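You operate a simulated robot arm through the tools that you are given. There is no shell and no other tool.

You run a simulated robot arm. Do the job below in one go: nothing can be reset, and whatever is moved stays where it is left.

Task
Loosen the three screws of the green plate with the yellow hex key.
Fine: the key stands in the small key stand on the table below the plate; put it back in its hole; leave the red handle beside the plate; the plate is a guard over the square pipe and seals nothing.

It is judged by the outcome, as a careful person would: the job done as asked, and still so three seconds after it is handed in. It fails if anything else is knocked over, pushed out of place, dropped, spilled or broken. Lids that push on must go on centred and level and be pressed home; caps that screw on are set level and turned clockwise until they are tight.

Robot
A 6-joint arm with a two-finger parallel gripper, fixed in place. Base frame: the origin is at the foot of the arm, x ahead of it, y to its left, z up. Units: mm, rad, N and s.
With the tool pointing down near the work surface it reaches from about 100 to 540 mm from the base axis. Its first joint turns from -2.897 to 2.897 rad. Payload 1.57 kg.
Tool frame: the origin (TCP) lies between the finger pads and is the grasp point; the fingertips stand 30 mm ahead of it; z points along the fingers, y is the line along which they close. The gripper opens to 110 mm. The fingers are 24 mm wide and 12 mm thick; the gripper's body (48 by 112 mm) begins 78 mm behind the TCP.
Orientation is that of the tool frame in the base frame, as a unit quaternion [x, y, z, w]. With the fingers straight down and closing along the base's y, the tool's x points along the base's -x, its y along +y and its z along -z.

Tools
- The arm moves only by the tool move_arm. Its arguments are lists of equal length, an entry for each row: "rot": the turn, a rotation vector about the base's x, y, z in units of 60 degrees (1.0 is 60 degrees), a list of three; "xyz": the shift along the base's x, y, z in units of 400 mm (1.0 is 400 mm), a list of three; "grip": the gripper command, from -1 (fully open) to 1 (shut), values between in proportion. In form: {"rot": [[wx, wy, wz], ...], "xyz": [[x, y, z], ...], "grip": [grip, ...]}. A call has 1 to 20 rows; each row is the pose to reach, as a shift and turn from the pose commanded when the call began. A call with a number of a shift or a turn outside -1 to 1 is refused whole. Rows are played at 5 a second. More than 50 mm and 0.15 rad between two rows, or a gripper value outside its range, and nothing of the call is played. A pose out of reach is approached as far as the arm can. The call stops where the force on the tool passes 40 N (or 10 N more than at its start, if that is more) or the arm is blocked; 0.2 s more then pass. Each finger travels about 108 mm/s and halts on what it meets, pressing with about 23 N; the grip force reading is that of the motor and also rises with nothing between the fingers. The clock runs only during rows and for 0.2 s after the last one: add rows that repeat a pose to give the fingers time. The reply holds the time, the measured pose of the TCP, the force on the tool along the base axes, the opening and the grip force, in the units named above and with some noise, with the torque about the TCP (base axes, N m) and any sound that the robot's microphone picked up.
- Cameras (640 x 400 px; columns grow to the right, rows downward): "scene" is fixed at [399.3, 650, 1898.4]; the picture's right is [-0.67, 0.75, 0.00], its down [0.60, 0.54, -0.59] and it looks along [-0.44, -0.39, -0.81] (base axes); focal length 324 px, centre (320, 200). "wrist" rides on the gripper at [70, 16, -141] in the tool frame; the picture's right is [-0.23, 0.97, 0.00], its down [-0.86, -0.20, -0.48] and it looks along [-0.47, -0.11, 0.88] (tool axes); focal length 222 px, centre (320, 200). There is no depth. A picture from a camera that has moved, and an enlarged one, comes with that camera's place and axes in the base frame and with its lens.
- camera(camera): a new picture of that camera. No time passes.
- lift_body(by): slides the trunk up (or, below 0, down) by that many mm; the arm rides with it, the base frame stays. It gives what a move gives, with no picture.
- zoom(camera, box): a new picture of the part [left, top, right, bottom] of that camera's present view, enlarged. No time passes.
- finish_job(): hands the job in; it is judged then, once.

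Nothing tells you positions but the pictures and the camera data. Unless the task says otherwise, let go and move clear before handing in.

The tools are called as name(argument=value, ...) on one line, values as JSON. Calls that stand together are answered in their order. move_arm: Moves the arm, as the interface text tells. Its arguments: {"type":"object","properties":{"rot":{"type":"array"},"xyz":{"type":"array"},"grip":{"type":"array"}},"required":["rot","xyz","grip"]} The other tools are called the same way: lift_body (by) slides the trunk up or down; camera (camera) takes a picture; zoom (camera, box) takes an enlarged picture of a part of a camera's view; finish_job () hands the job in.

At the start:

```text
clock: 0.0
ee_pos: [196.5, 426.6, 1565.2]
orientation: [0.0, 1.0, 0.0, 0.001]
contact_force: [-0.7, 1.2, -0.2]
ft_torque: [0.03, 0.0, 0.01]
gripper_width: 110.0
finger_force: 0.0
trunk travel left (down, up): [-525.0, 65.0]
```

scene: 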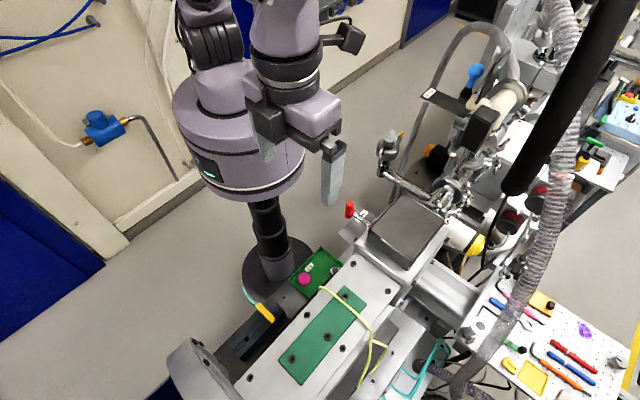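
wrist: 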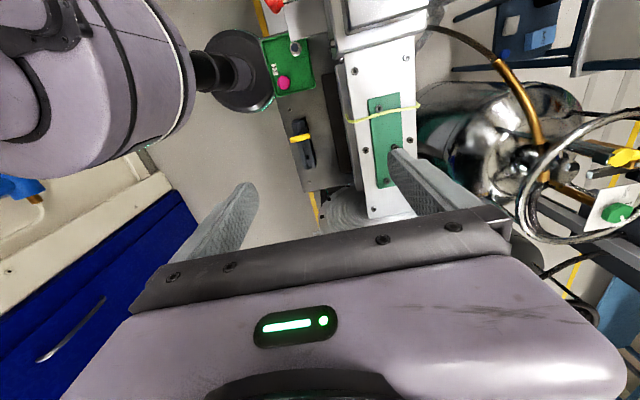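

I see a machine bed with a green plate held by black screws and a yellow cable across it, and a green mat with a pink thing beside it. I'll zoom in before moving anything.

zoom(camera="scene", box=[220, 230, 420, 400])

zoom(camera="wrist", box=[240, 20, 440, 220])

zoom(camera="scene", box=[440, 240, 640, 400])

```text
2.35 times, centred on (320, 315) of scene
camera zoom: at [399.3, 650.0, 1898.4], right [-0.67, 0.75, 0.0], down [0.6, 0.54, -0.59], along [-0.44, -0.39, -0.81], focal length 763 px, centre (320, -71)
```

zoom: 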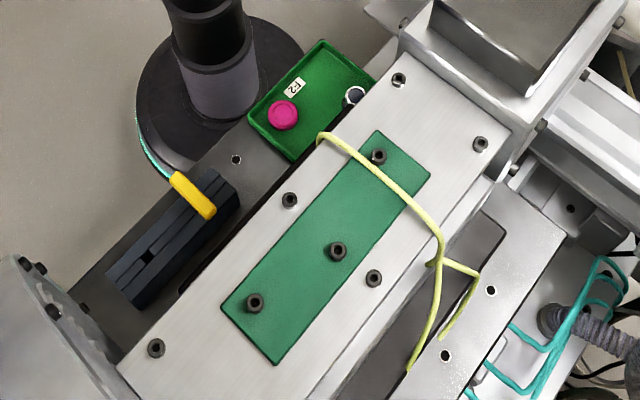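

```text
2.00 times, centred on (340, 120) of wrist
camera zoom: at [127.5, 441.4, 1707.1], right [0.23, 0.97, 0.0], down [0.85, -0.2, 0.48], along [0.47, -0.11, -0.88], focal length 444 px, centre (280, 360)
```

zoom: 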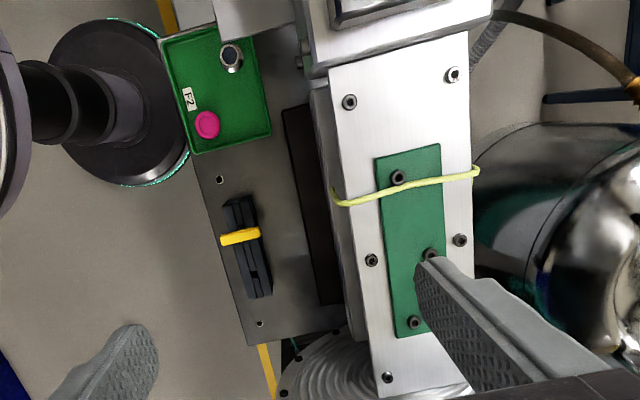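

```text
2.50 times, centred on (540, 320) of scene
camera zoom: at [399.3, 650.0, 1898.4], right [-0.67, 0.75, 0.0], down [0.6, 0.54, -0.59], along [-0.44, -0.39, -0.81], focal length 811 px, centre (-230, -100)
```

zoom: 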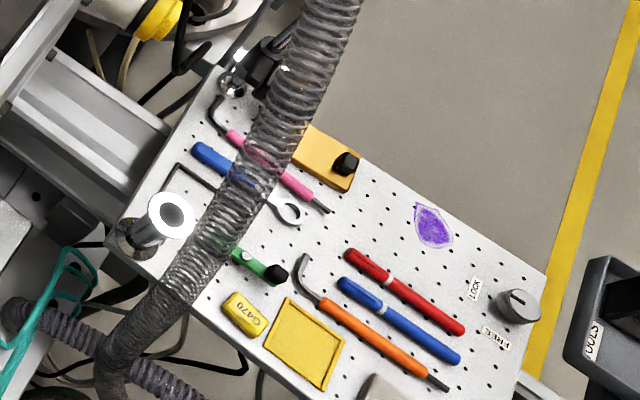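

The plate looks level at about z 1265, with screw heads near (200,537), (280,561) and (350,538). The yellow key is near (288,337,937) in the dark block. I'll move the wrist camera nearer over free space for a better view.

move_arm(rot=[[0, 0, 0], [0, 0, 0], [0, 0, 0], [0, 0, 0], [0, 0, 0], [0, 0, 0]], xyz=[[0, -0.06, 0], [0, -0.12, -0.05], [0, -0.18, -0.1], [0, -0.24, -0.2], [0, -0.24, -0.3], [0, -0.24, -0.4]], grip=[-1, -1, -1, -1, -1, -1])

camera(camera="wrist")

camera(camera="scene")

```text
clock: 1.4
ee_pos: [198.3, 332.7, 1406.1]
orientation: [0.001, 1.0, 0.002, 0.0]
contact_force: [0.0, -0.3, -0.1]
ft_torque: [-0.03, 0.04, 0.02]
gripper_width: 109.9
finger_force: 0.0
trunk travel left (down, up): [-525.0, 65.0]
```

```text
taken
camera wrist: at [128.3, 347.5, 1547.9], right [0.23, 0.97, 0.0], down [0.85, -0.2, 0.48], along [0.47, -0.11, -0.88], focal length 222 px, centre (320, 200)
```

wrist: 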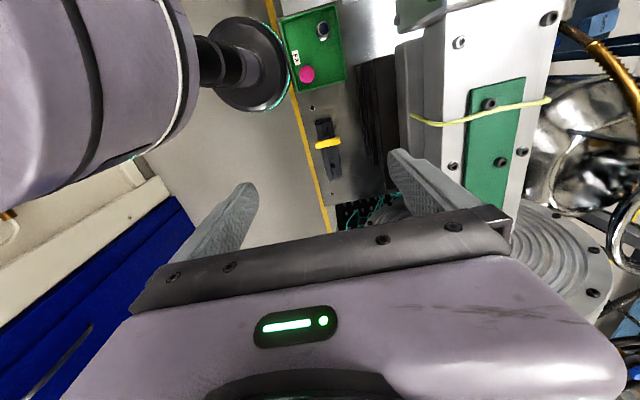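

```text
taken
```

scene: 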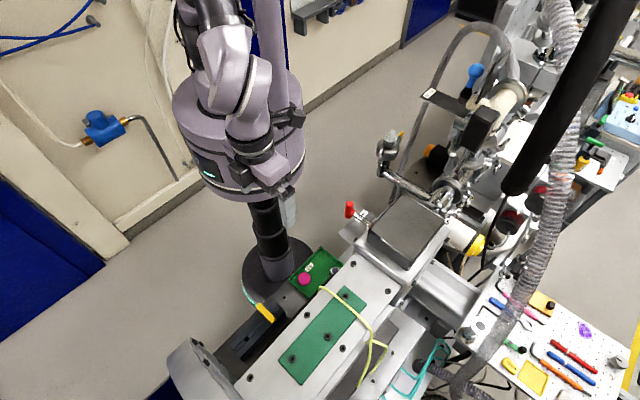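

zoom(camera="wrist", box=[270, 90, 410, 210])

zoom(camera="wrist", box=[390, 40, 590, 210])

zoom(camera="scene", box=[210, 260, 310, 360])

```text
3.33 times, centred on (340, 150) of wrist
camera zoom: at [128.3, 347.5, 1547.9], right [0.23, 0.97, 0.0], down [0.85, -0.2, 0.48], along [0.47, -0.11, -0.88], focal length 740 px, centre (253, 367)
```

zoom: 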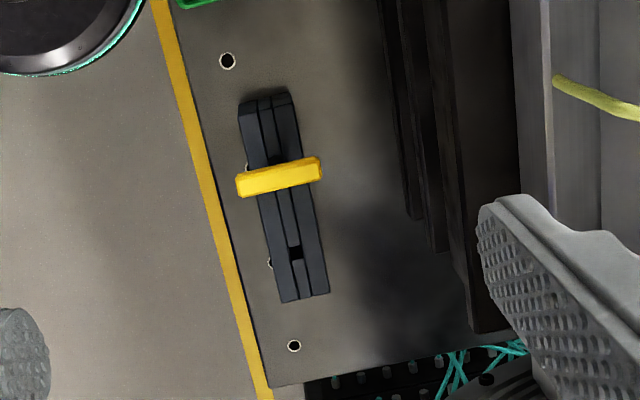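

```text
2.35 times, centred on (490, 125) of wrist
camera zoom: at [128.3, 347.5, 1547.9], right [0.23, 0.97, 0.0], down [0.85, -0.2, 0.48], along [0.47, -0.11, -0.88], focal length 523 px, centre (-80, 376)
```

zoom: 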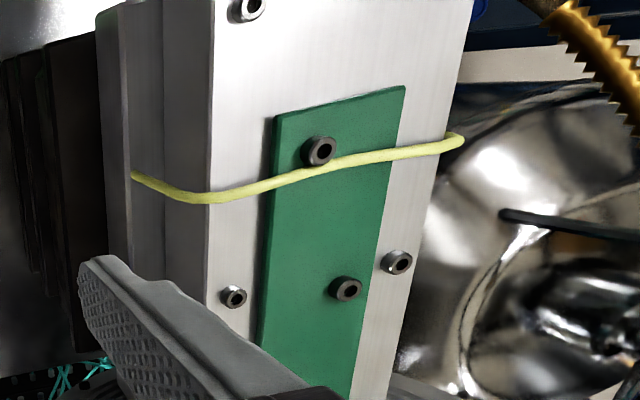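

```text
4.00 times, centred on (260, 310) of scene
camera zoom: at [399.3, 650.0, 1898.4], right [-0.67, 0.75, 0.0], down [0.6, 0.54, -0.59], along [-0.44, -0.39, -0.81], focal length 1298 px, centre (560, -240)
```

zoom: 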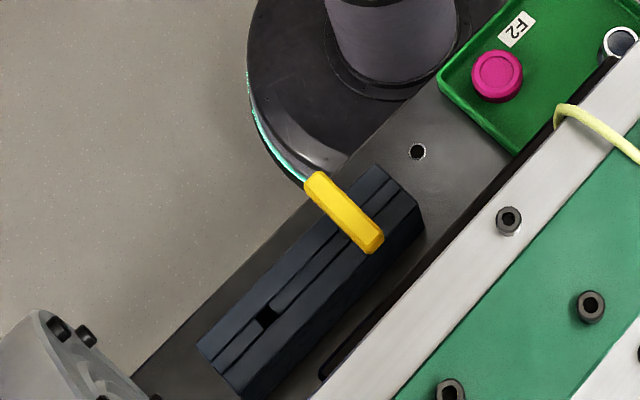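

The yellow handle is a bar about 70 mm long, running along y, on top of a dark slotted stand. I'll turn the gripper 90° so the fingers will close across the bar, with the camera on the robot side.

move_arm(rot=[[0, 0, 0.125], [0, 0, 0.25], [0, 0, 0.375], [0, 0, 0.5], [0, 0, 0.625], [0, 0, 0.75], [0, 0, 0.875], [0, 0, 1.0]], xyz=[[0, 0, 0], [0, 0, 0], [0, 0, 0], [0, 0, 0], [0, 0, 0], [0, 0, 0], [0, 0, 0], [0, 0, 0]], grip=[-1, -1, -1, -1, -1, -1, -1, -1])

move_arm(rot=[[0, 0, 0.125], [0, 0, 0.25], [0, 0, 0.375], [0, 0, 0.5]], xyz=[[0, 0, 0], [0, 0, 0], [0, 0, 0], [0, 0, 0]], grip=[-1, -1, -1, -1])

camera(camera="wrist")

```text
clock: 3.2
ee_pos: [198.1, 329.7, 1405.6]
orientation: [-0.5, 0.866, -0.001, 0.0]
contact_force: [0.2, 0.1, 0.0]
ft_torque: [0.0, -0.01, -0.01]
gripper_width: 110.0
finger_force: 0.0
trunk travel left (down, up): [-525.0, 65.0]
```

```text
clock: 4.2
ee_pos: [196.9, 329.4, 1405.6]
orientation: [0.708, -0.707, 0.0, 0.0]
contact_force: [-0.2, -0.2, 0.2]
ft_torque: [0.0, 0.0, 0.03]
gripper_width: 109.8
finger_force: 0.0
trunk travel left (down, up): [-525.0, 65.0]
```

```text
taken
camera wrist: at [180.4, 259.3, 1546.9], right [-0.97, 0.23, 0.0], down [0.2, 0.86, 0.48], along [0.11, 0.47, -0.88], focal length 222 px, centre (320, 200)
```

wrist: 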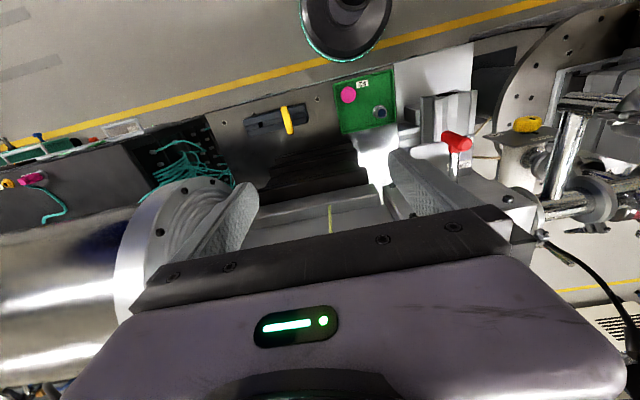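

The turn worked and the view is clear. Next I'll check whether the arm can reach over the farthest screw at a safe height.

zoom(camera="wrist", box=[220, 70, 400, 200])

move_arm(rot=[[0, 0, 0], [0, 0, 0], [0, 0, 0], [0, 0, 0], [0, 0, 0], [0, 0, 0], [0, 0, 0]], xyz=[[0.03, 0.08, 0.02], [0.06, 0.16, 0.04], [0.09, 0.24, 0.04], [0.12, 0.32, 0.04], [0.15, 0.4, 0.04], [0.18, 0.48, 0.04], [0.208, 0.579, 0.04]], grip=[-1, -1, -1, -1, -1, -1, -1])

camera(camera="wrist")

camera(camera="scene")

```text
3.08 times, centred on (310, 135) of wrist
camera zoom: at [180.4, 259.3, 1546.9], right [-0.97, 0.23, 0.0], down [0.2, 0.86, 0.48], along [0.11, 0.47, -0.88], focal length 684 px, centre (351, 400)
```

zoom: 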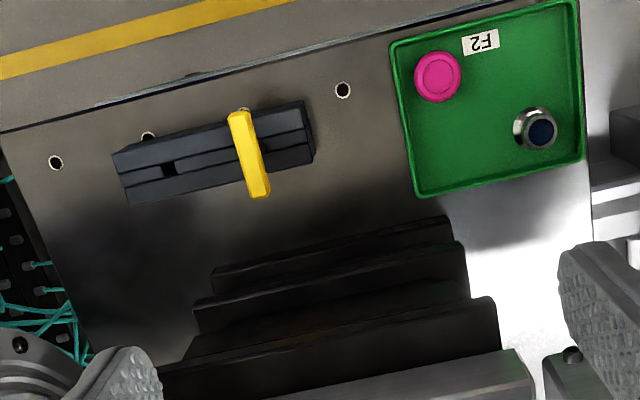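

```text
clock: 5.8
ee_pos: [282.0, 564.3, 1420.3]
orientation: [-0.707, 0.707, 0.0, -0.001]
contact_force: [-0.2, -0.8, 0.1]
ft_torque: [-0.03, 0.02, -0.02]
gripper_width: 109.8
finger_force: 0.1
trunk travel left (down, up): [-525.0, 65.0]
```

```text
taken
camera wrist: at [264.3, 493.7, 1561.9], right [-0.97, 0.23, 0.0], down [0.2, 0.86, 0.48], along [0.11, 0.46, -0.88], focal length 222 px, centre (320, 200)
```

wrist: 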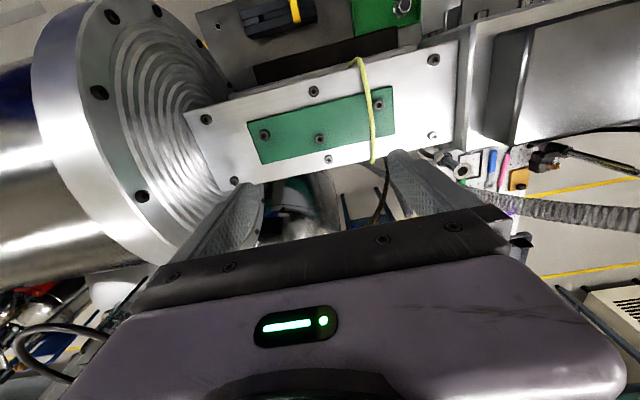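

```text
taken
```

scene: 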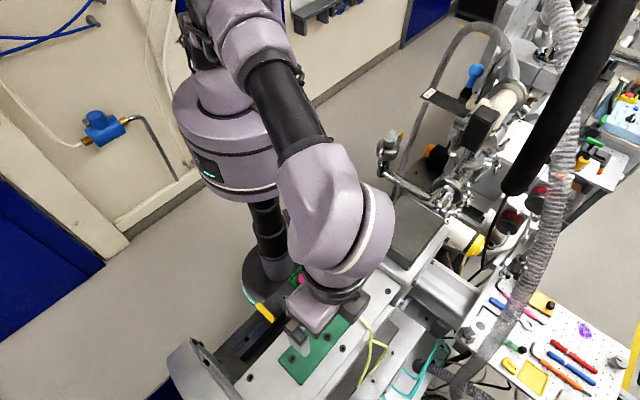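

The arm reaches screw 2 with the tool pointing straight down. I'll zoom in on the plate to get accurate screw positions.

zoom(camera="wrist", box=[230, 60, 410, 180])

zoom(camera="wrist", box=[350, 70, 410, 120])

zoom(camera="wrist", box=[245, 110, 345, 160])

```text
3.33 times, centred on (320, 120) of wrist
camera zoom: at [264.3, 493.7, 1561.9], right [-0.97, 0.23, 0.0], down [0.2, 0.86, 0.48], along [0.11, 0.46, -0.88], focal length 740 px, centre (320, 467)
```

zoom: 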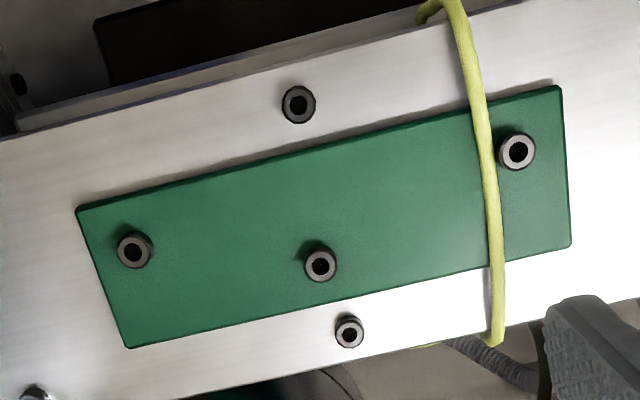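

```text
8.00 times, centred on (380, 95) of wrist
camera zoom: at [264.3, 493.7, 1561.9], right [-0.97, 0.23, 0.0], down [0.2, 0.86, 0.48], along [0.11, 0.46, -0.88], focal length 1777 px, centre (-160, 1040)
```

zoom: 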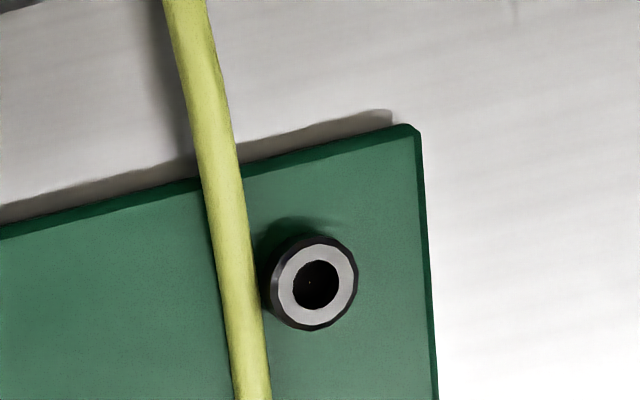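

```text
6.40 times, centred on (295, 135) of wrist
camera zoom: at [264.3, 493.7, 1561.9], right [-0.97, 0.23, 0.0], down [0.2, 0.86, 0.48], along [0.11, 0.46, -0.88], focal length 1422 px, centre (480, 616)
```

zoom: 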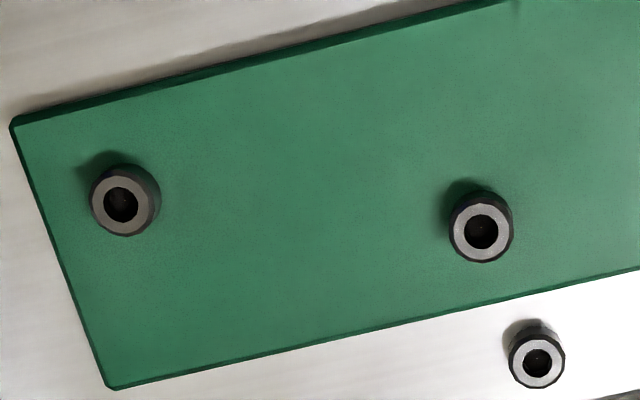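

Screw heads are at about z 1263.5: S1 (199,538), S2 (280,563), S3 (351,541). The key bar is centred near (288,333,918). I'll go back over the key at a safe height to check clearance beside the bed.

move_arm(rot=[[0, 0, 0], [0, 0, 0], [0, 0, 0], [0, 0, 0], [0, 0, 0], [0, 0, 0]], xyz=[[0, -0.1, 0.01], [0, -0.2, 0.01], [0, -0.3, 0.01], [0, -0.4, 0.01], [0, -0.5, 0.01], [0.015, -0.58, 0.01]], grip=[-1, -1, -1, -1, -1, -1])

camera(camera="wrist")

camera(camera="scene")

```text
clock: 7.2
ee_pos: [287.2, 328.1, 1426.1]
orientation: [-0.706, 0.708, 0.0, 0.0]
contact_force: [0.4, -0.1, 0.5]
ft_torque: [-0.02, 0.01, -0.01]
gripper_width: 110.0
finger_force: 0.1
trunk travel left (down, up): [-525.0, 65.0]
```

```text
taken
camera wrist: at [270.0, 257.4, 1568.1], right [-0.97, 0.23, 0.0], down [0.2, 0.85, 0.48], along [0.11, 0.47, -0.88], focal length 222 px, centre (320, 200)
```

wrist: 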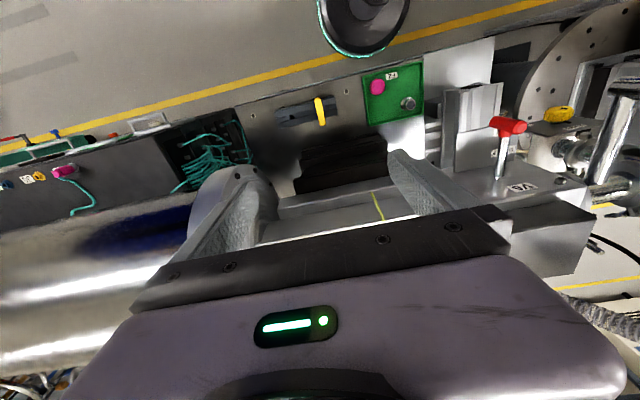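

```text
taken
```

scene: 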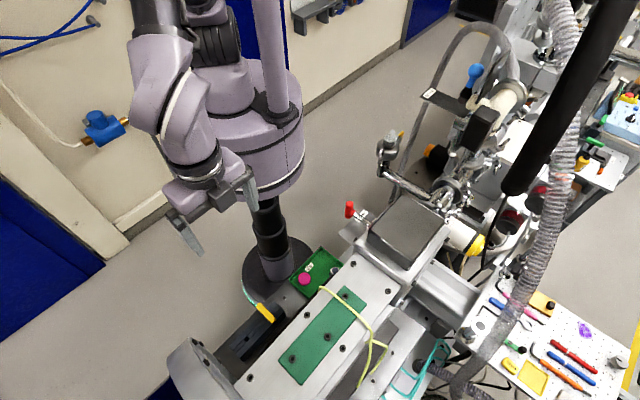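

The wrist bulk sits over the robot side, well clear of the bed. I'll lower the trunk in steps and watch.

lift_body(by=-200)

camera(camera="wrist")

camera(camera="scene")

```text
clock: 9.4
ee_pos: [286.2, 328.6, 1226.6]
orientation: [-0.707, 0.707, 0.0, 0.0]
contact_force: [0.5, 0.2, -0.1]
ft_torque: [-0.01, 0.01, -0.01]
gripper_width: 109.8
finger_force: 0.1
trunk travel left (down, up): [-325.0, 265.0]
```

```text
taken
camera wrist: at [269.6, 259.0, 1368.2], right [-0.97, 0.23, 0.0], down [0.2, 0.85, 0.48], along [0.11, 0.47, -0.88], focal length 222 px, centre (320, 200)
```

wrist: 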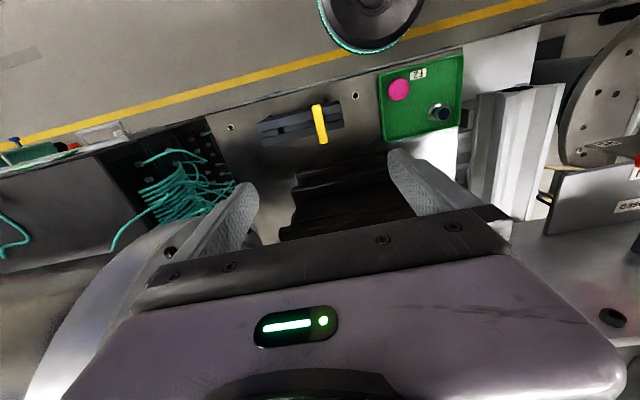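

```text
taken
```

scene: 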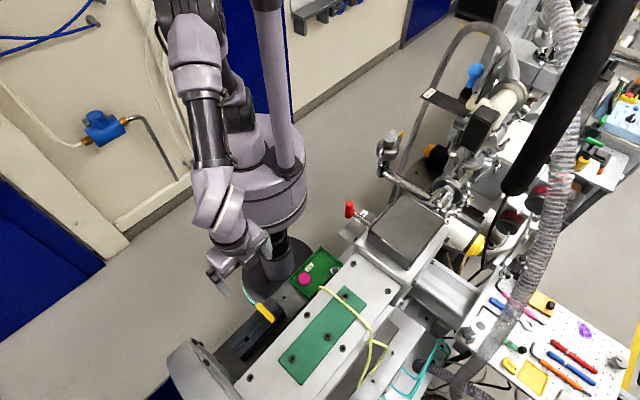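

lift_body(by=-120)

camera(camera="wrist")

camera(camera="scene")

zoom(camera="wrist", box=[240, 70, 380, 170])

```text
clock: 10.9
ee_pos: [286.1, 329.1, 1105.9]
orientation: [-0.706, 0.708, 0.0, 0.0]
contact_force: [0.4, 0.3, 0.4]
ft_torque: [0.0, 0.05, 0.0]
gripper_width: 110.0
finger_force: 0.1
trunk travel left (down, up): [-205.0, 385.0]
```

```text
taken
camera wrist: at [269.6, 259.0, 1248.2], right [-0.97, 0.23, 0.0], down [0.2, 0.85, 0.48], along [0.11, 0.47, -0.88], focal length 222 px, centre (320, 200)
```

wrist: 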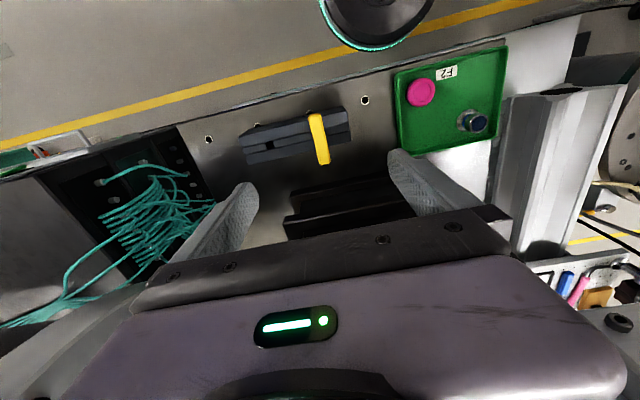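

```text
taken
```

scene: 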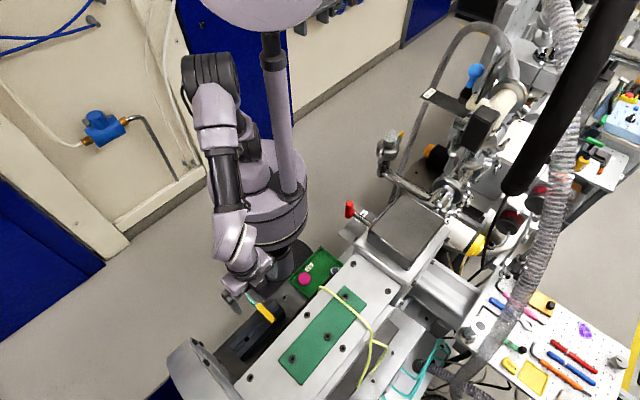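

```text
4.00 times, centred on (310, 120) of wrist
camera zoom: at [269.6, 259.0, 1248.2], right [-0.97, 0.23, 0.0], down [0.2, 0.85, 0.48], along [0.11, 0.47, -0.88], focal length 888 px, centre (360, 520)
```

zoom: 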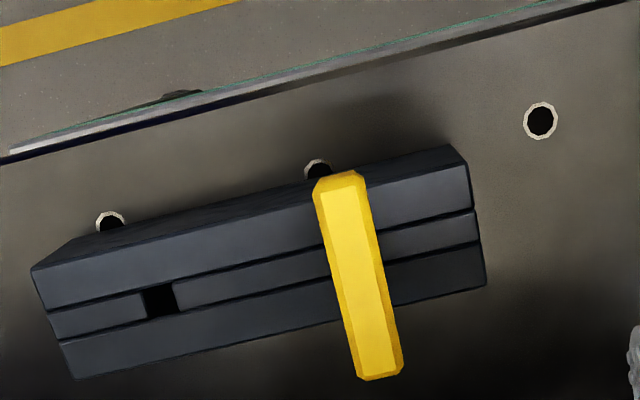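

The stand is a slotted block with an empty second hole, and the bar top is at about z 930. I'll back away and tilt the camera to see the bar and shank from the side.

move_arm(rot=[[0.1, 0, 0], [0.2, 0, 0], [0.3, 0, 0], [0.4, 0, 0], [0.5, 0, 0], [0.6, 0, 0]], xyz=[[0, -0.06, 0], [0, -0.12, 0], [0, -0.18, 0], [0, -0.24, 0], [0, -0.3, 0], [0, -0.35, -0.05]], grip=[-1, -1, -1, -1, -1, -1])

camera(camera="wrist")

camera(camera="scene")

```text
clock: 12.3
ee_pos: [286.4, 188.0, 1087.6]
orientation: [-0.671, 0.674, 0.22, 0.219]
contact_force: [0.7, -0.3, -0.5]
ft_torque: [-0.02, 0.01, 0.04]
gripper_width: 109.9
finger_force: 0.1
trunk travel left (down, up): [-205.0, 385.0]
```

```text
taken
camera wrist: at [270.1, 47.7, 1160.8], right [-0.97, 0.19, 0.14], down [0.2, 0.41, 0.89], along [0.11, 0.89, -0.44], focal length 222 px, centre (320, 200)
```

wrist: 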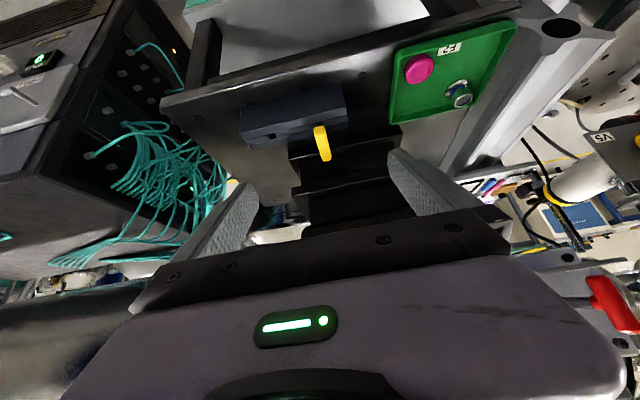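

```text
taken
```

scene: 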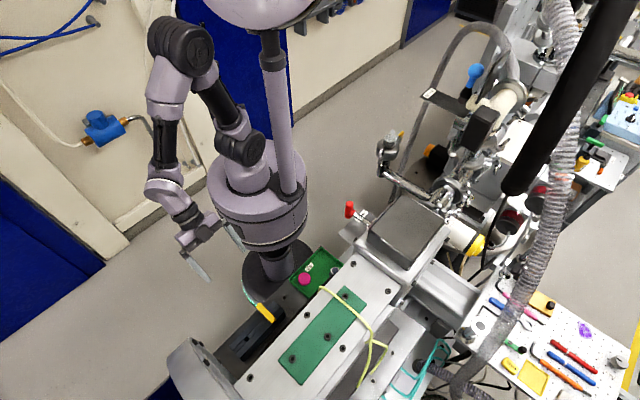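

zoom(camera="wrist", box=[230, 70, 390, 180])

zoom(camera="wrist", box=[290, 105, 350, 170])

```text
3.64 times, centred on (310, 125) of wrist
camera zoom: at [270.1, 47.7, 1160.8], right [-0.97, 0.19, 0.14], down [0.2, 0.41, 0.89], along [0.11, 0.89, -0.44], focal length 808 px, centre (356, 473)
```

zoom: 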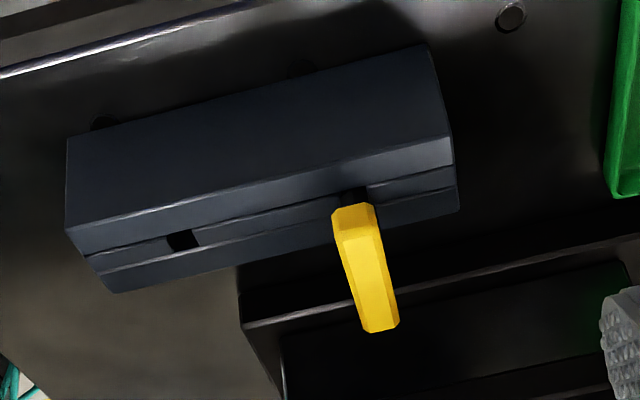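

```text
6.15 times, centred on (320, 138) of wrist
camera zoom: at [270.1, 47.7, 1160.8], right [-0.97, 0.19, 0.14], down [0.2, 0.41, 0.89], along [0.11, 0.89, -0.44], focal length 1367 px, centre (320, 585)
```

zoom: 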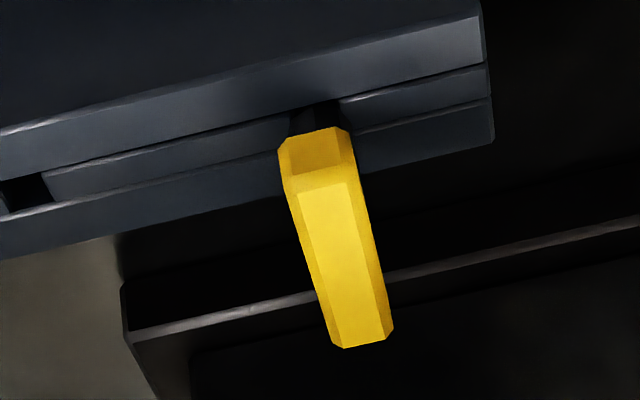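

The key is a T-handle. The bar top is at z≈930, the bar is about 14 mm thick, and the shank enters the stand at y≈333 with the stand top near z 885. I'll straighten the tool, return above the key and test how far the wrist can still turn.

move_arm(rot=[[-0.1, 0, 0], [-0.2, 0, 0], [-0.3, 0, 0], [-0.4, 0, 0], [-0.5, 0, 0], [-0.6, 0, 0]], xyz=[[0, 0.05, 0.05], [0, 0.11, 0.05], [0, 0.17, 0.05], [0, 0.23, 0.05], [0, 0.29, 0.05], [0.003, 0.358, 0.05]], grip=[-1, -1, -1, -1, -1, -1])

move_arm(rot=[[0, 0, 0.125], [0, 0, 0.25], [0, 0, 0.375], [0, 0, 0.5], [0, 0, 0.625], [0, 0, 0.75], [0, 0, 0.875], [0, 0, 1.0]], xyz=[[0, 0, 0], [0, 0, 0], [0, 0, 0], [0, 0, 0], [0, 0, 0], [0, 0, 0], [0, 0, 0], [0, 0, 0]], grip=[-1, -1, -1, -1, -1, -1, -1, -1])

move_arm(rot=[[0, 0, 0.125], [0, 0, 0.25], [0, 0, 0.375], [0, 0, 0.5], [0, 0, 0.625], [0, 0, 0.75], [0, 0, 0.875], [0, 0, 1.0]], xyz=[[0, 0, 0], [0, 0, 0], [0, 0, 0], [0, 0, 0], [0, 0, 0], [0, 0, 0], [0, 0, 0], [0, 0, 0]], grip=[-1, -1, -1, -1, -1, -1, -1, -1])

```text
clock: 13.7
ee_pos: [286.1, 332.3, 1107.1]
orientation: [-0.707, 0.708, -0.001, -0.001]
contact_force: [-0.6, 0.8, 0.4]
ft_torque: [-0.02, 0.0, 0.02]
gripper_width: 110.3
finger_force: 0.0
trunk travel left (down, up): [-205.0, 385.0]
```

```text
clock: 15.5
ee_pos: [288.3, 332.5, 1104.9]
orientation: [0.966, -0.258, 0.001, 0.0]
contact_force: [0.4, 0.2, -0.2]
ft_torque: [0.02, -0.02, -0.02]
gripper_width: 110.2
finger_force: 0.1
trunk travel left (down, up): [-205.0, 385.0]
```

```text
clock: 17.3
ee_pos: [286.5, 332.9, 1106.0]
orientation: [0.966, 0.257, 0.003, 0.002]
contact_force: [0.1, 0.3, -0.2]
ft_torque: [0.0, 0.04, -0.02]
gripper_width: 110.1
finger_force: 0.1
trunk travel left (down, up): [-205.0, 385.0]
```

The wrist has at least 120° of counter-clockwise travel from the grasp yaw. I'll turn back to the grasp yaw and check alignment.

move_arm(rot=[[0, 0, -0.125], [0, 0, -0.25], [0, 0, -0.375], [0, 0, -0.5], [0, 0, -0.625], [0, 0, -0.75], [0, 0, -0.875], [0, 0, -1.0]], xyz=[[0, 0, 0], [0, 0, 0], [0, 0, 0], [0, 0, 0], [0, 0, 0], [0, 0, 0], [0, 0, 0], [0, 0, 0]], grip=[-1, -1, -1, -1, -1, -1, -1, -1])

move_arm(rot=[[0, 0, -0.125], [0, 0, -0.25], [0, 0, -0.375], [0, 0, -0.5], [0, 0, -0.625], [0, 0, -0.75], [0, 0, -0.875], [0, 0, -1.0], [0, 0, -1.0]], xyz=[[0, 0, 0], [0, 0, 0], [0, 0, 0], [0, 0, 0], [0, 0, 0], [0, 0, 0], [0, 0, 0], [0, 0, 0], [0, 0, 0]], grip=[-1, -1, -1, -1, -1, -1, -1, -1, -1])

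lift_body(by=-80)

camera(camera="wrist")

camera(camera="scene")

```text
clock: 19.1
ee_pos: [287.9, 333.2, 1107.3]
orientation: [0.966, -0.26, 0.001, 0.0]
contact_force: [-0.8, 0.2, 0.2]
ft_torque: [0.0, 0.02, -0.01]
gripper_width: 110.0
finger_force: 0.1
trunk travel left (down, up): [-205.0, 385.0]
```

```text
clock: 21.1
ee_pos: [287.8, 331.9, 1106.4]
orientation: [-0.705, 0.709, 0.001, 0.0]
contact_force: [-0.6, 0.7, -0.6]
ft_torque: [0.01, -0.01, 0.01]
gripper_width: 110.3
finger_force: 0.1
trunk travel left (down, up): [-205.0, 385.0]
```

```text
clock: 22.2
ee_pos: [287.6, 332.7, 1026.8]
orientation: [-0.707, 0.707, -0.001, 0.0]
contact_force: [0.0, -0.2, -0.4]
ft_torque: [-0.05, -0.01, -0.01]
gripper_width: 110.0
finger_force: 0.1
trunk travel left (down, up): [-125.0, 465.0]
```

```text
taken
camera wrist: at [271.1, 261.8, 1168.5], right [-0.97, 0.23, 0.0], down [0.2, 0.85, 0.48], along [0.11, 0.47, -0.88], focal length 222 px, centre (320, 200)
```

wrist: 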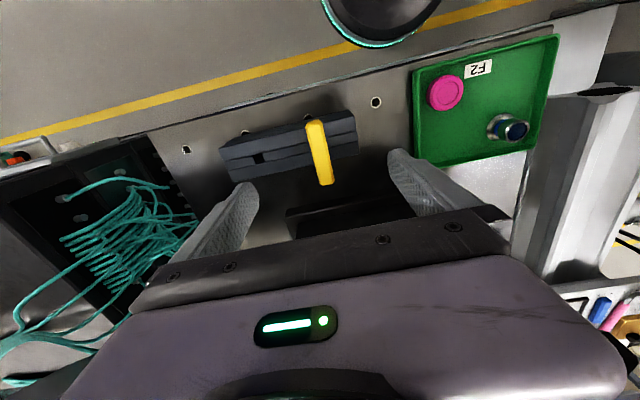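

```text
taken
```

scene: 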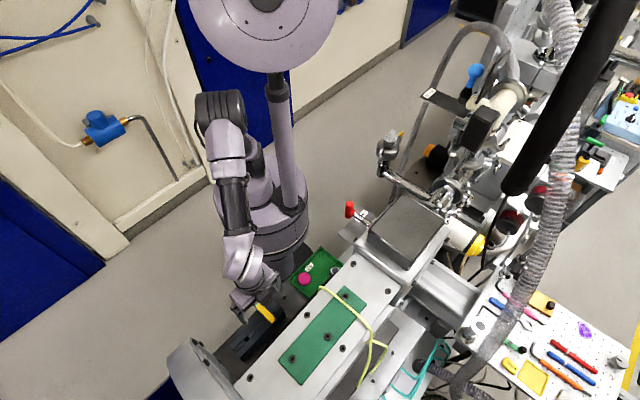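

zoom(camera="wrist", box=[260, 100, 380, 200])

```text
4.00 times, centred on (320, 150) of wrist
camera zoom: at [271.1, 261.8, 1168.5], right [-0.97, 0.23, 0.0], down [0.2, 0.85, 0.48], along [0.11, 0.47, -0.88], focal length 888 px, centre (320, 400)
```

zoom: 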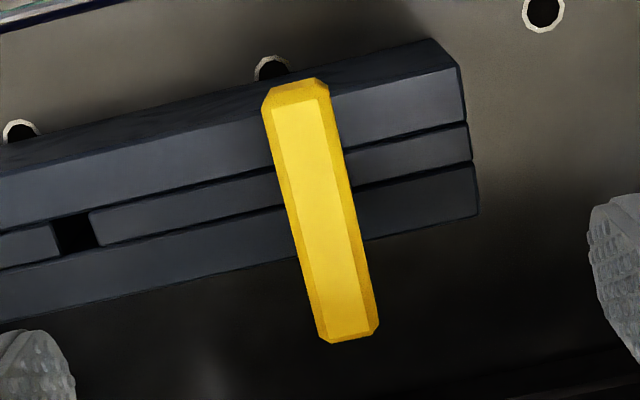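

The bar is almost exactly under the tool axis. I'll descend with the fingers open, then check before closing.

move_arm(rot=[[0, 0, 0], [0, 0, 0], [0, 0, 0], [0, 0, 0], [0, 0, 0], [0, 0, 0]], xyz=[[0, 0.006, -0.05], [0, 0.006, -0.1], [0, 0.006, -0.15], [0, 0.006, -0.2], [0, 0.006, -0.25], [0, 0.006, -0.25]], grip=[-1, -1, -1, -1, -1, -1])

camera(camera="wrist")

zoom(camera="wrist", box=[240, 120, 400, 240])

camera(camera="scene")

```text
clock: 23.6
ee_pos: [287.0, 334.9, 927.5]
orientation: [-0.707, 0.708, 0.0, -0.001]
contact_force: [0.2, 0.4, -0.9]
ft_torque: [0.0, 0.03, -0.03]
gripper_width: 110.0
finger_force: 0.0
trunk travel left (down, up): [-125.0, 465.0]
```

```text
taken
camera wrist: at [270.6, 264.4, 1068.6], right [-0.97, 0.23, 0.0], down [0.2, 0.85, 0.48], along [0.11, 0.47, -0.88], focal length 222 px, centre (320, 200)
```

wrist: 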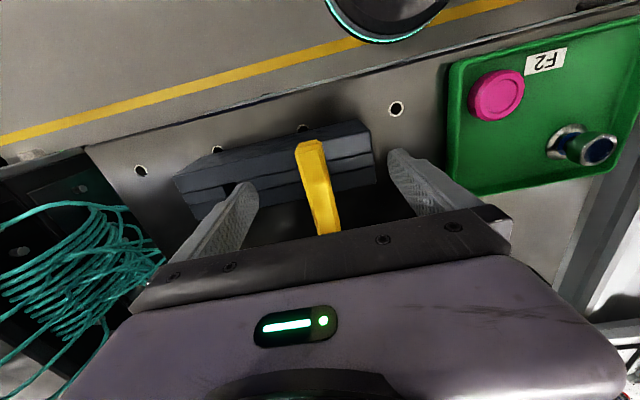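

```text
3.33 times, centred on (320, 180) of wrist
camera zoom: at [270.6, 264.4, 1068.6], right [-0.97, 0.23, 0.0], down [0.2, 0.85, 0.48], along [0.11, 0.47, -0.88], focal length 740 px, centre (320, 267)
```

zoom: 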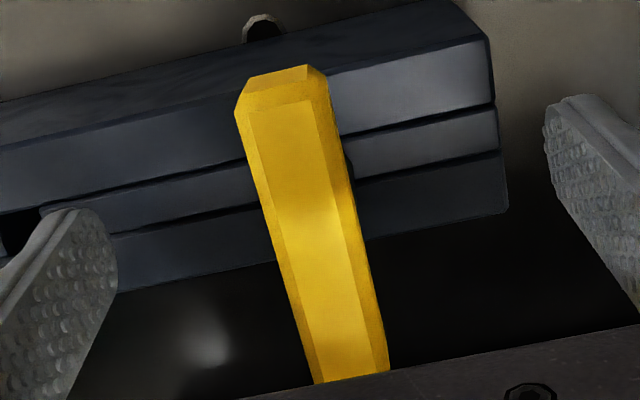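

```text
taken
```

scene: 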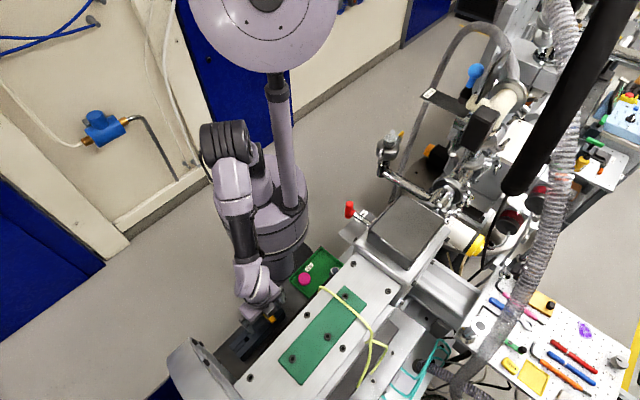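

The bar is between the fingers and about 2 mm toward +x. I'll nudge over and close.

move_arm(rot=[[0, 0, 0], [0, 0, 0], [0, 0, 0], [0, 0, 0], [0, 0, 0], [0, 0, 0]], xyz=[[0.005, 0, 0], [0.005, 0, 0], [0.005, 0, 0], [0.005, 0, 0], [0.005, 0, 0], [0.005, 0, 0]], grip=[-1, 0.3, 0.6, 1, 1, 1])

camera(camera="wrist")

zoom(camera="wrist", box=[240, 120, 400, 240])

```text
clock: 25.0
ee_pos: [288.1, 333.9, 927.2]
orientation: [-0.706, 0.708, 0.0, 0.0]
contact_force: [0.6, -0.6, -0.9]
ft_torque: [-0.01, 0.01, -0.02]
gripper_width: 17.5
finger_force: 23.0
trunk travel left (down, up): [-125.0, 465.0]
```

```text
taken
camera wrist: at [272.8, 263.5, 1069.0], right [-0.97, 0.23, 0.0], down [0.2, 0.85, 0.48], along [0.11, 0.47, -0.88], focal length 222 px, centre (320, 200)
```

wrist: 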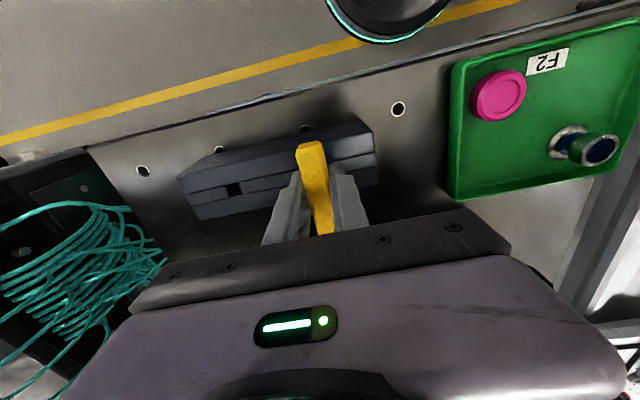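

```text
3.33 times, centred on (320, 180) of wrist
camera zoom: at [272.8, 263.5, 1069.0], right [-0.97, 0.23, 0.0], down [0.2, 0.85, 0.48], along [0.11, 0.47, -0.88], focal length 740 px, centre (320, 267)
```

zoom: 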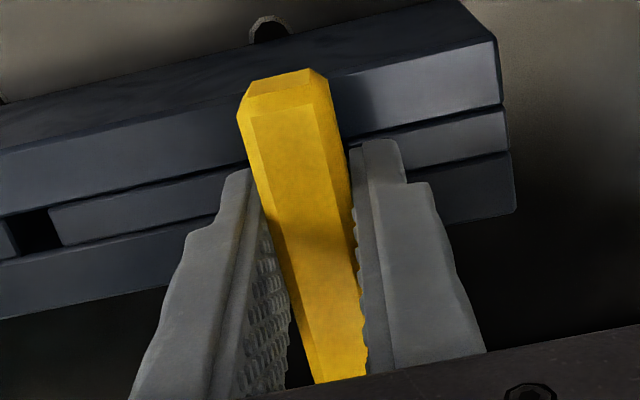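

The bar is gripped with an opening of 17.5 mm. I'll lift gently and check that the key comes with it.

move_arm(rot=[[0, 0, 0], [0, 0, 0], [0, 0, 0], [0, 0, 0]], xyz=[[0, 0, 0.015], [0, 0, 0.03], [0, 0, 0.05], [0, 0, 0.05]], grip=[1, 1, 1, 1])

zoom(camera="wrist", box=[220, 100, 400, 240])

```text
clock: 26.0
ee_pos: [290.2, 334.1, 946.9]
orientation: [-0.707, 0.708, 0.0, 0.0]
contact_force: [-0.5, 0.1, -0.6]
ft_torque: [0.0, 0.02, -0.01]
gripper_width: 17.5
finger_force: 23.0
trunk travel left (down, up): [-125.0, 465.0]
```

```text
2.86 times, centred on (310, 170) of wrist
camera zoom: at [273.7, 263.3, 1088.2], right [-0.97, 0.23, 0.0], down [0.2, 0.85, 0.48], along [0.11, 0.47, -0.88], focal length 635 px, centre (349, 286)
```

zoom: 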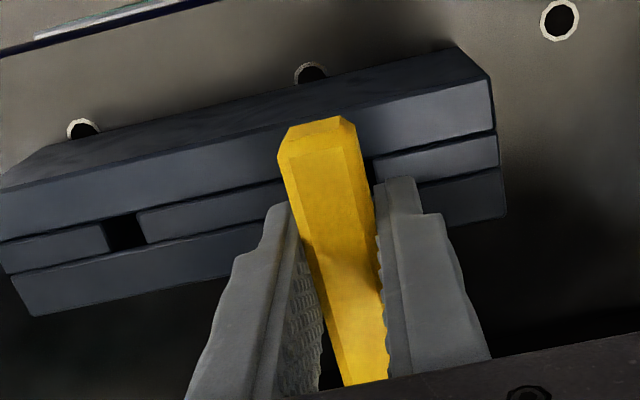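

lift_body(by=100)

camera(camera="wrist")

zoom(camera="wrist", box=[240, 100, 380, 220])

zoom(camera="scene", box=[200, 240, 320, 360])

```text
clock: 27.4
ee_pos: [290.4, 333.8, 1047.0]
orientation: [-0.706, 0.708, 0.0, 0.0]
contact_force: [0.6, -0.1, -1.2]
ft_torque: [0.02, 0.02, 0.0]
gripper_width: 17.3
finger_force: 22.7
trunk travel left (down, up): [-225.0, 365.0]
```

```text
taken
camera wrist: at [273.7, 263.3, 1188.0], right [-0.97, 0.23, 0.0], down [0.2, 0.86, 0.48], along [0.11, 0.47, -0.88], focal length 222 px, centre (320, 200)
```

wrist: 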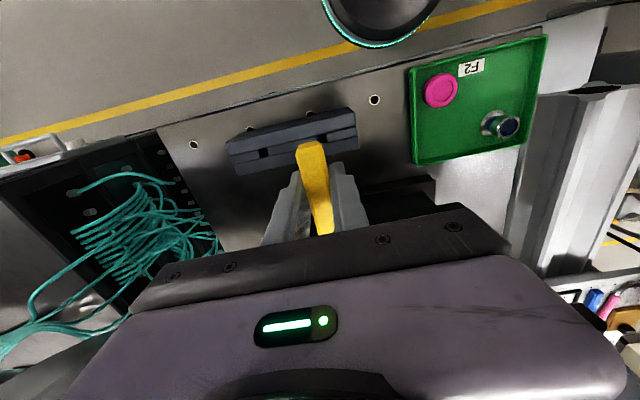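

```text
3.33 times, centred on (310, 160) of wrist
camera zoom: at [273.7, 263.3, 1188.0], right [-0.97, 0.23, 0.0], down [0.2, 0.86, 0.48], along [0.11, 0.47, -0.88], focal length 740 px, centre (353, 333)
```

zoom: 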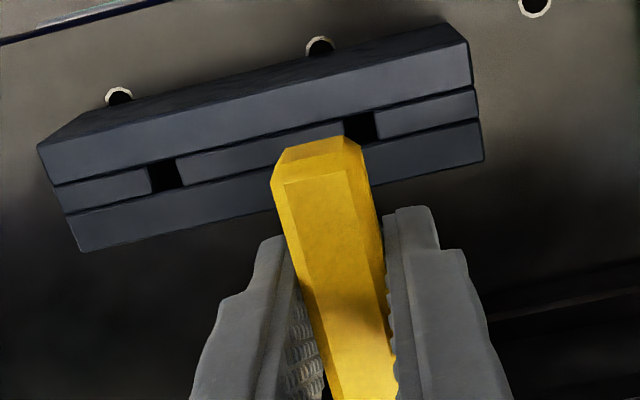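

```text
3.33 times, centred on (260, 300) of scene
camera zoom: at [399.3, 650.0, 1898.4], right [-0.67, 0.75, 0.0], down [0.6, 0.54, -0.59], along [-0.44, -0.39, -0.81], focal length 1081 px, centre (520, -133)
```

zoom: 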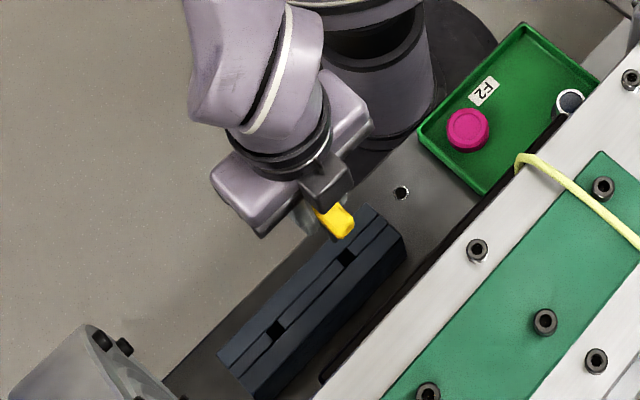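

zoom(camera="scene", box=[245, 265, 285, 305])

```text
10.00 times, centred on (265, 285) of scene
camera zoom: at [399.3, 650.0, 1898.4], right [-0.67, 0.75, 0.0], down [0.6, 0.54, -0.59], along [-0.44, -0.39, -0.81], focal length 3244 px, centre (870, -650)
```

zoom: 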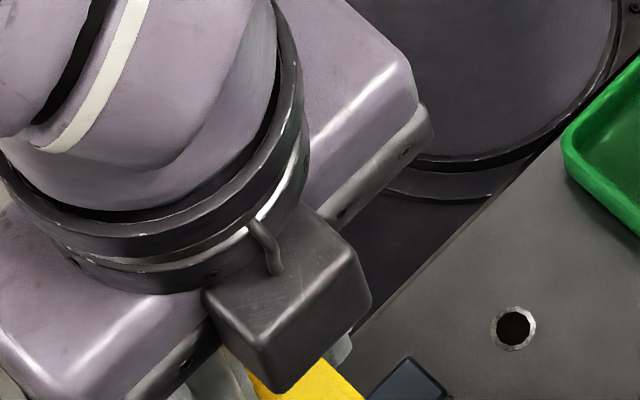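

zoom(camera="scene", box=[245, 290, 295, 330])

```text
10.00 times, centred on (270, 310) of scene
camera zoom: at [399.3, 650.0, 1898.4], right [-0.67, 0.75, 0.0], down [0.6, 0.54, -0.59], along [-0.44, -0.39, -0.81], focal length 3244 px, centre (820, -900)
```

zoom: 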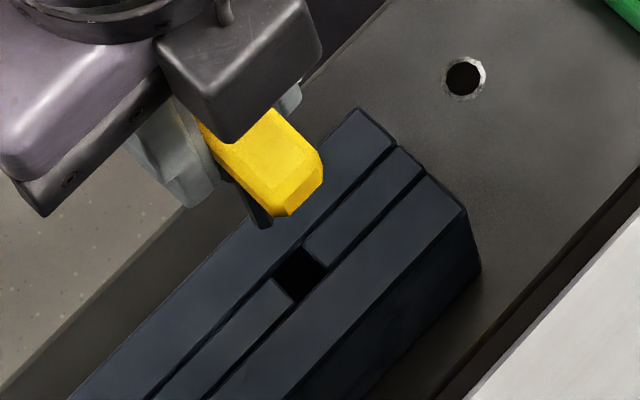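

The shank tip hangs about 101 mm below the TCP and is clear of the stand. I'll raise the trunk back up, then lift the arm above plate height.

lift_body(by=300)

move_arm(rot=[[0, 0, 0], [0, 0, 0], [0, 0, 0]], xyz=[[0, 0, 0.06], [0, 0, 0.12], [0, 0, 0.19]], grip=[1, 1, 1])

camera(camera="wrist")

camera(camera="scene")

```text
clock: 30.4
ee_pos: [290.5, 333.3, 1345.8]
orientation: [-0.706, 0.708, 0.0, 0.0]
contact_force: [0.9, -1.0, -0.4]
ft_torque: [0.01, 0.0, 0.0]
gripper_width: 17.6
finger_force: 23.0
trunk travel left (down, up): [-525.0, 65.0]
```

```text
clock: 31.2
ee_pos: [291.2, 331.9, 1421.4]
orientation: [-0.706, 0.708, 0.0, 0.0]
contact_force: [-0.2, -0.2, -0.4]
ft_torque: [-0.03, -0.04, 0.01]
gripper_width: 17.7
finger_force: 22.9
trunk travel left (down, up): [-525.0, 65.0]
```

```text
taken
camera wrist: at [273.3, 261.7, 1564.0], right [-0.97, 0.23, 0.0], down [0.2, 0.85, 0.48], along [0.11, 0.47, -0.88], focal length 222 px, centre (320, 200)
```

wrist: 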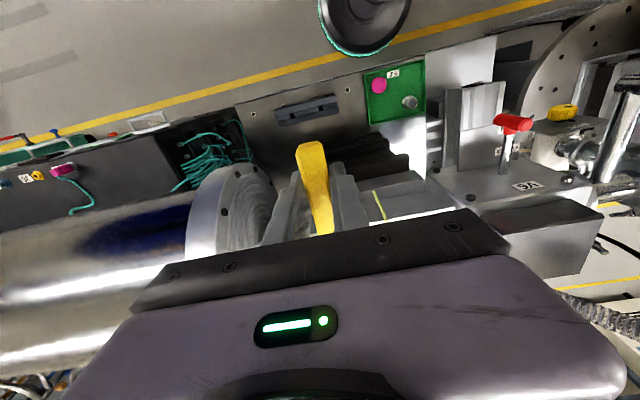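

```text
taken
```

scene: 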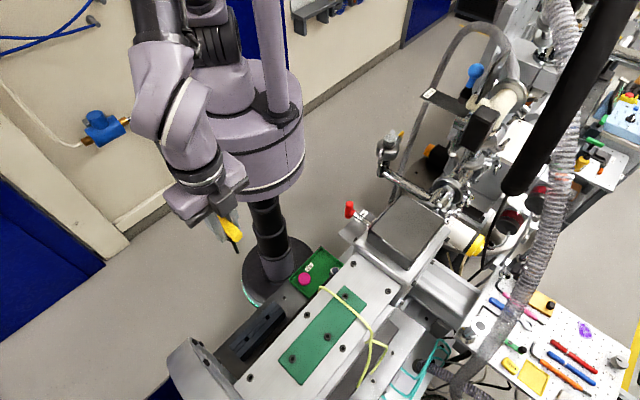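

zoom(camera="scene", box=[205, 205, 255, 260])

zoom(camera="wrist", box=[270, 120, 370, 200])

```text
7.27 times, centred on (230, 232) of scene
camera zoom: at [399.3, 650.0, 1898.4], right [-0.67, 0.75, 0.0], down [0.6, 0.54, -0.59], along [-0.44, -0.39, -0.81], focal length 2359 px, centre (974, -36)
```

zoom: 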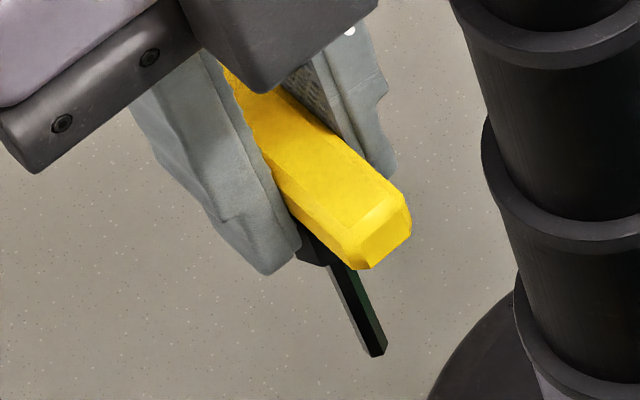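

```text
5.00 times, centred on (320, 160) of wrist
camera zoom: at [273.3, 261.7, 1564.0], right [-0.97, 0.23, 0.0], down [0.2, 0.85, 0.48], along [0.11, 0.47, -0.88], focal length 1111 px, centre (320, 400)
```

zoom: 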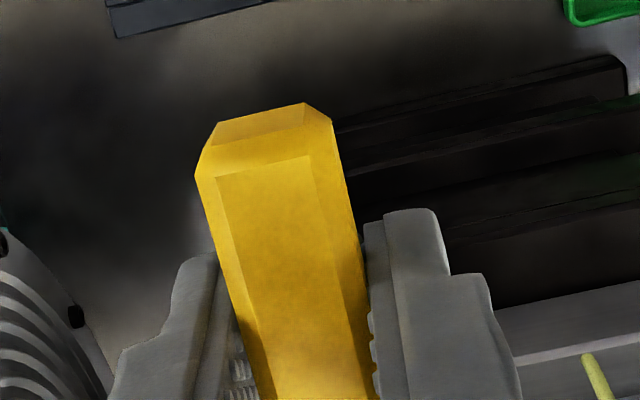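

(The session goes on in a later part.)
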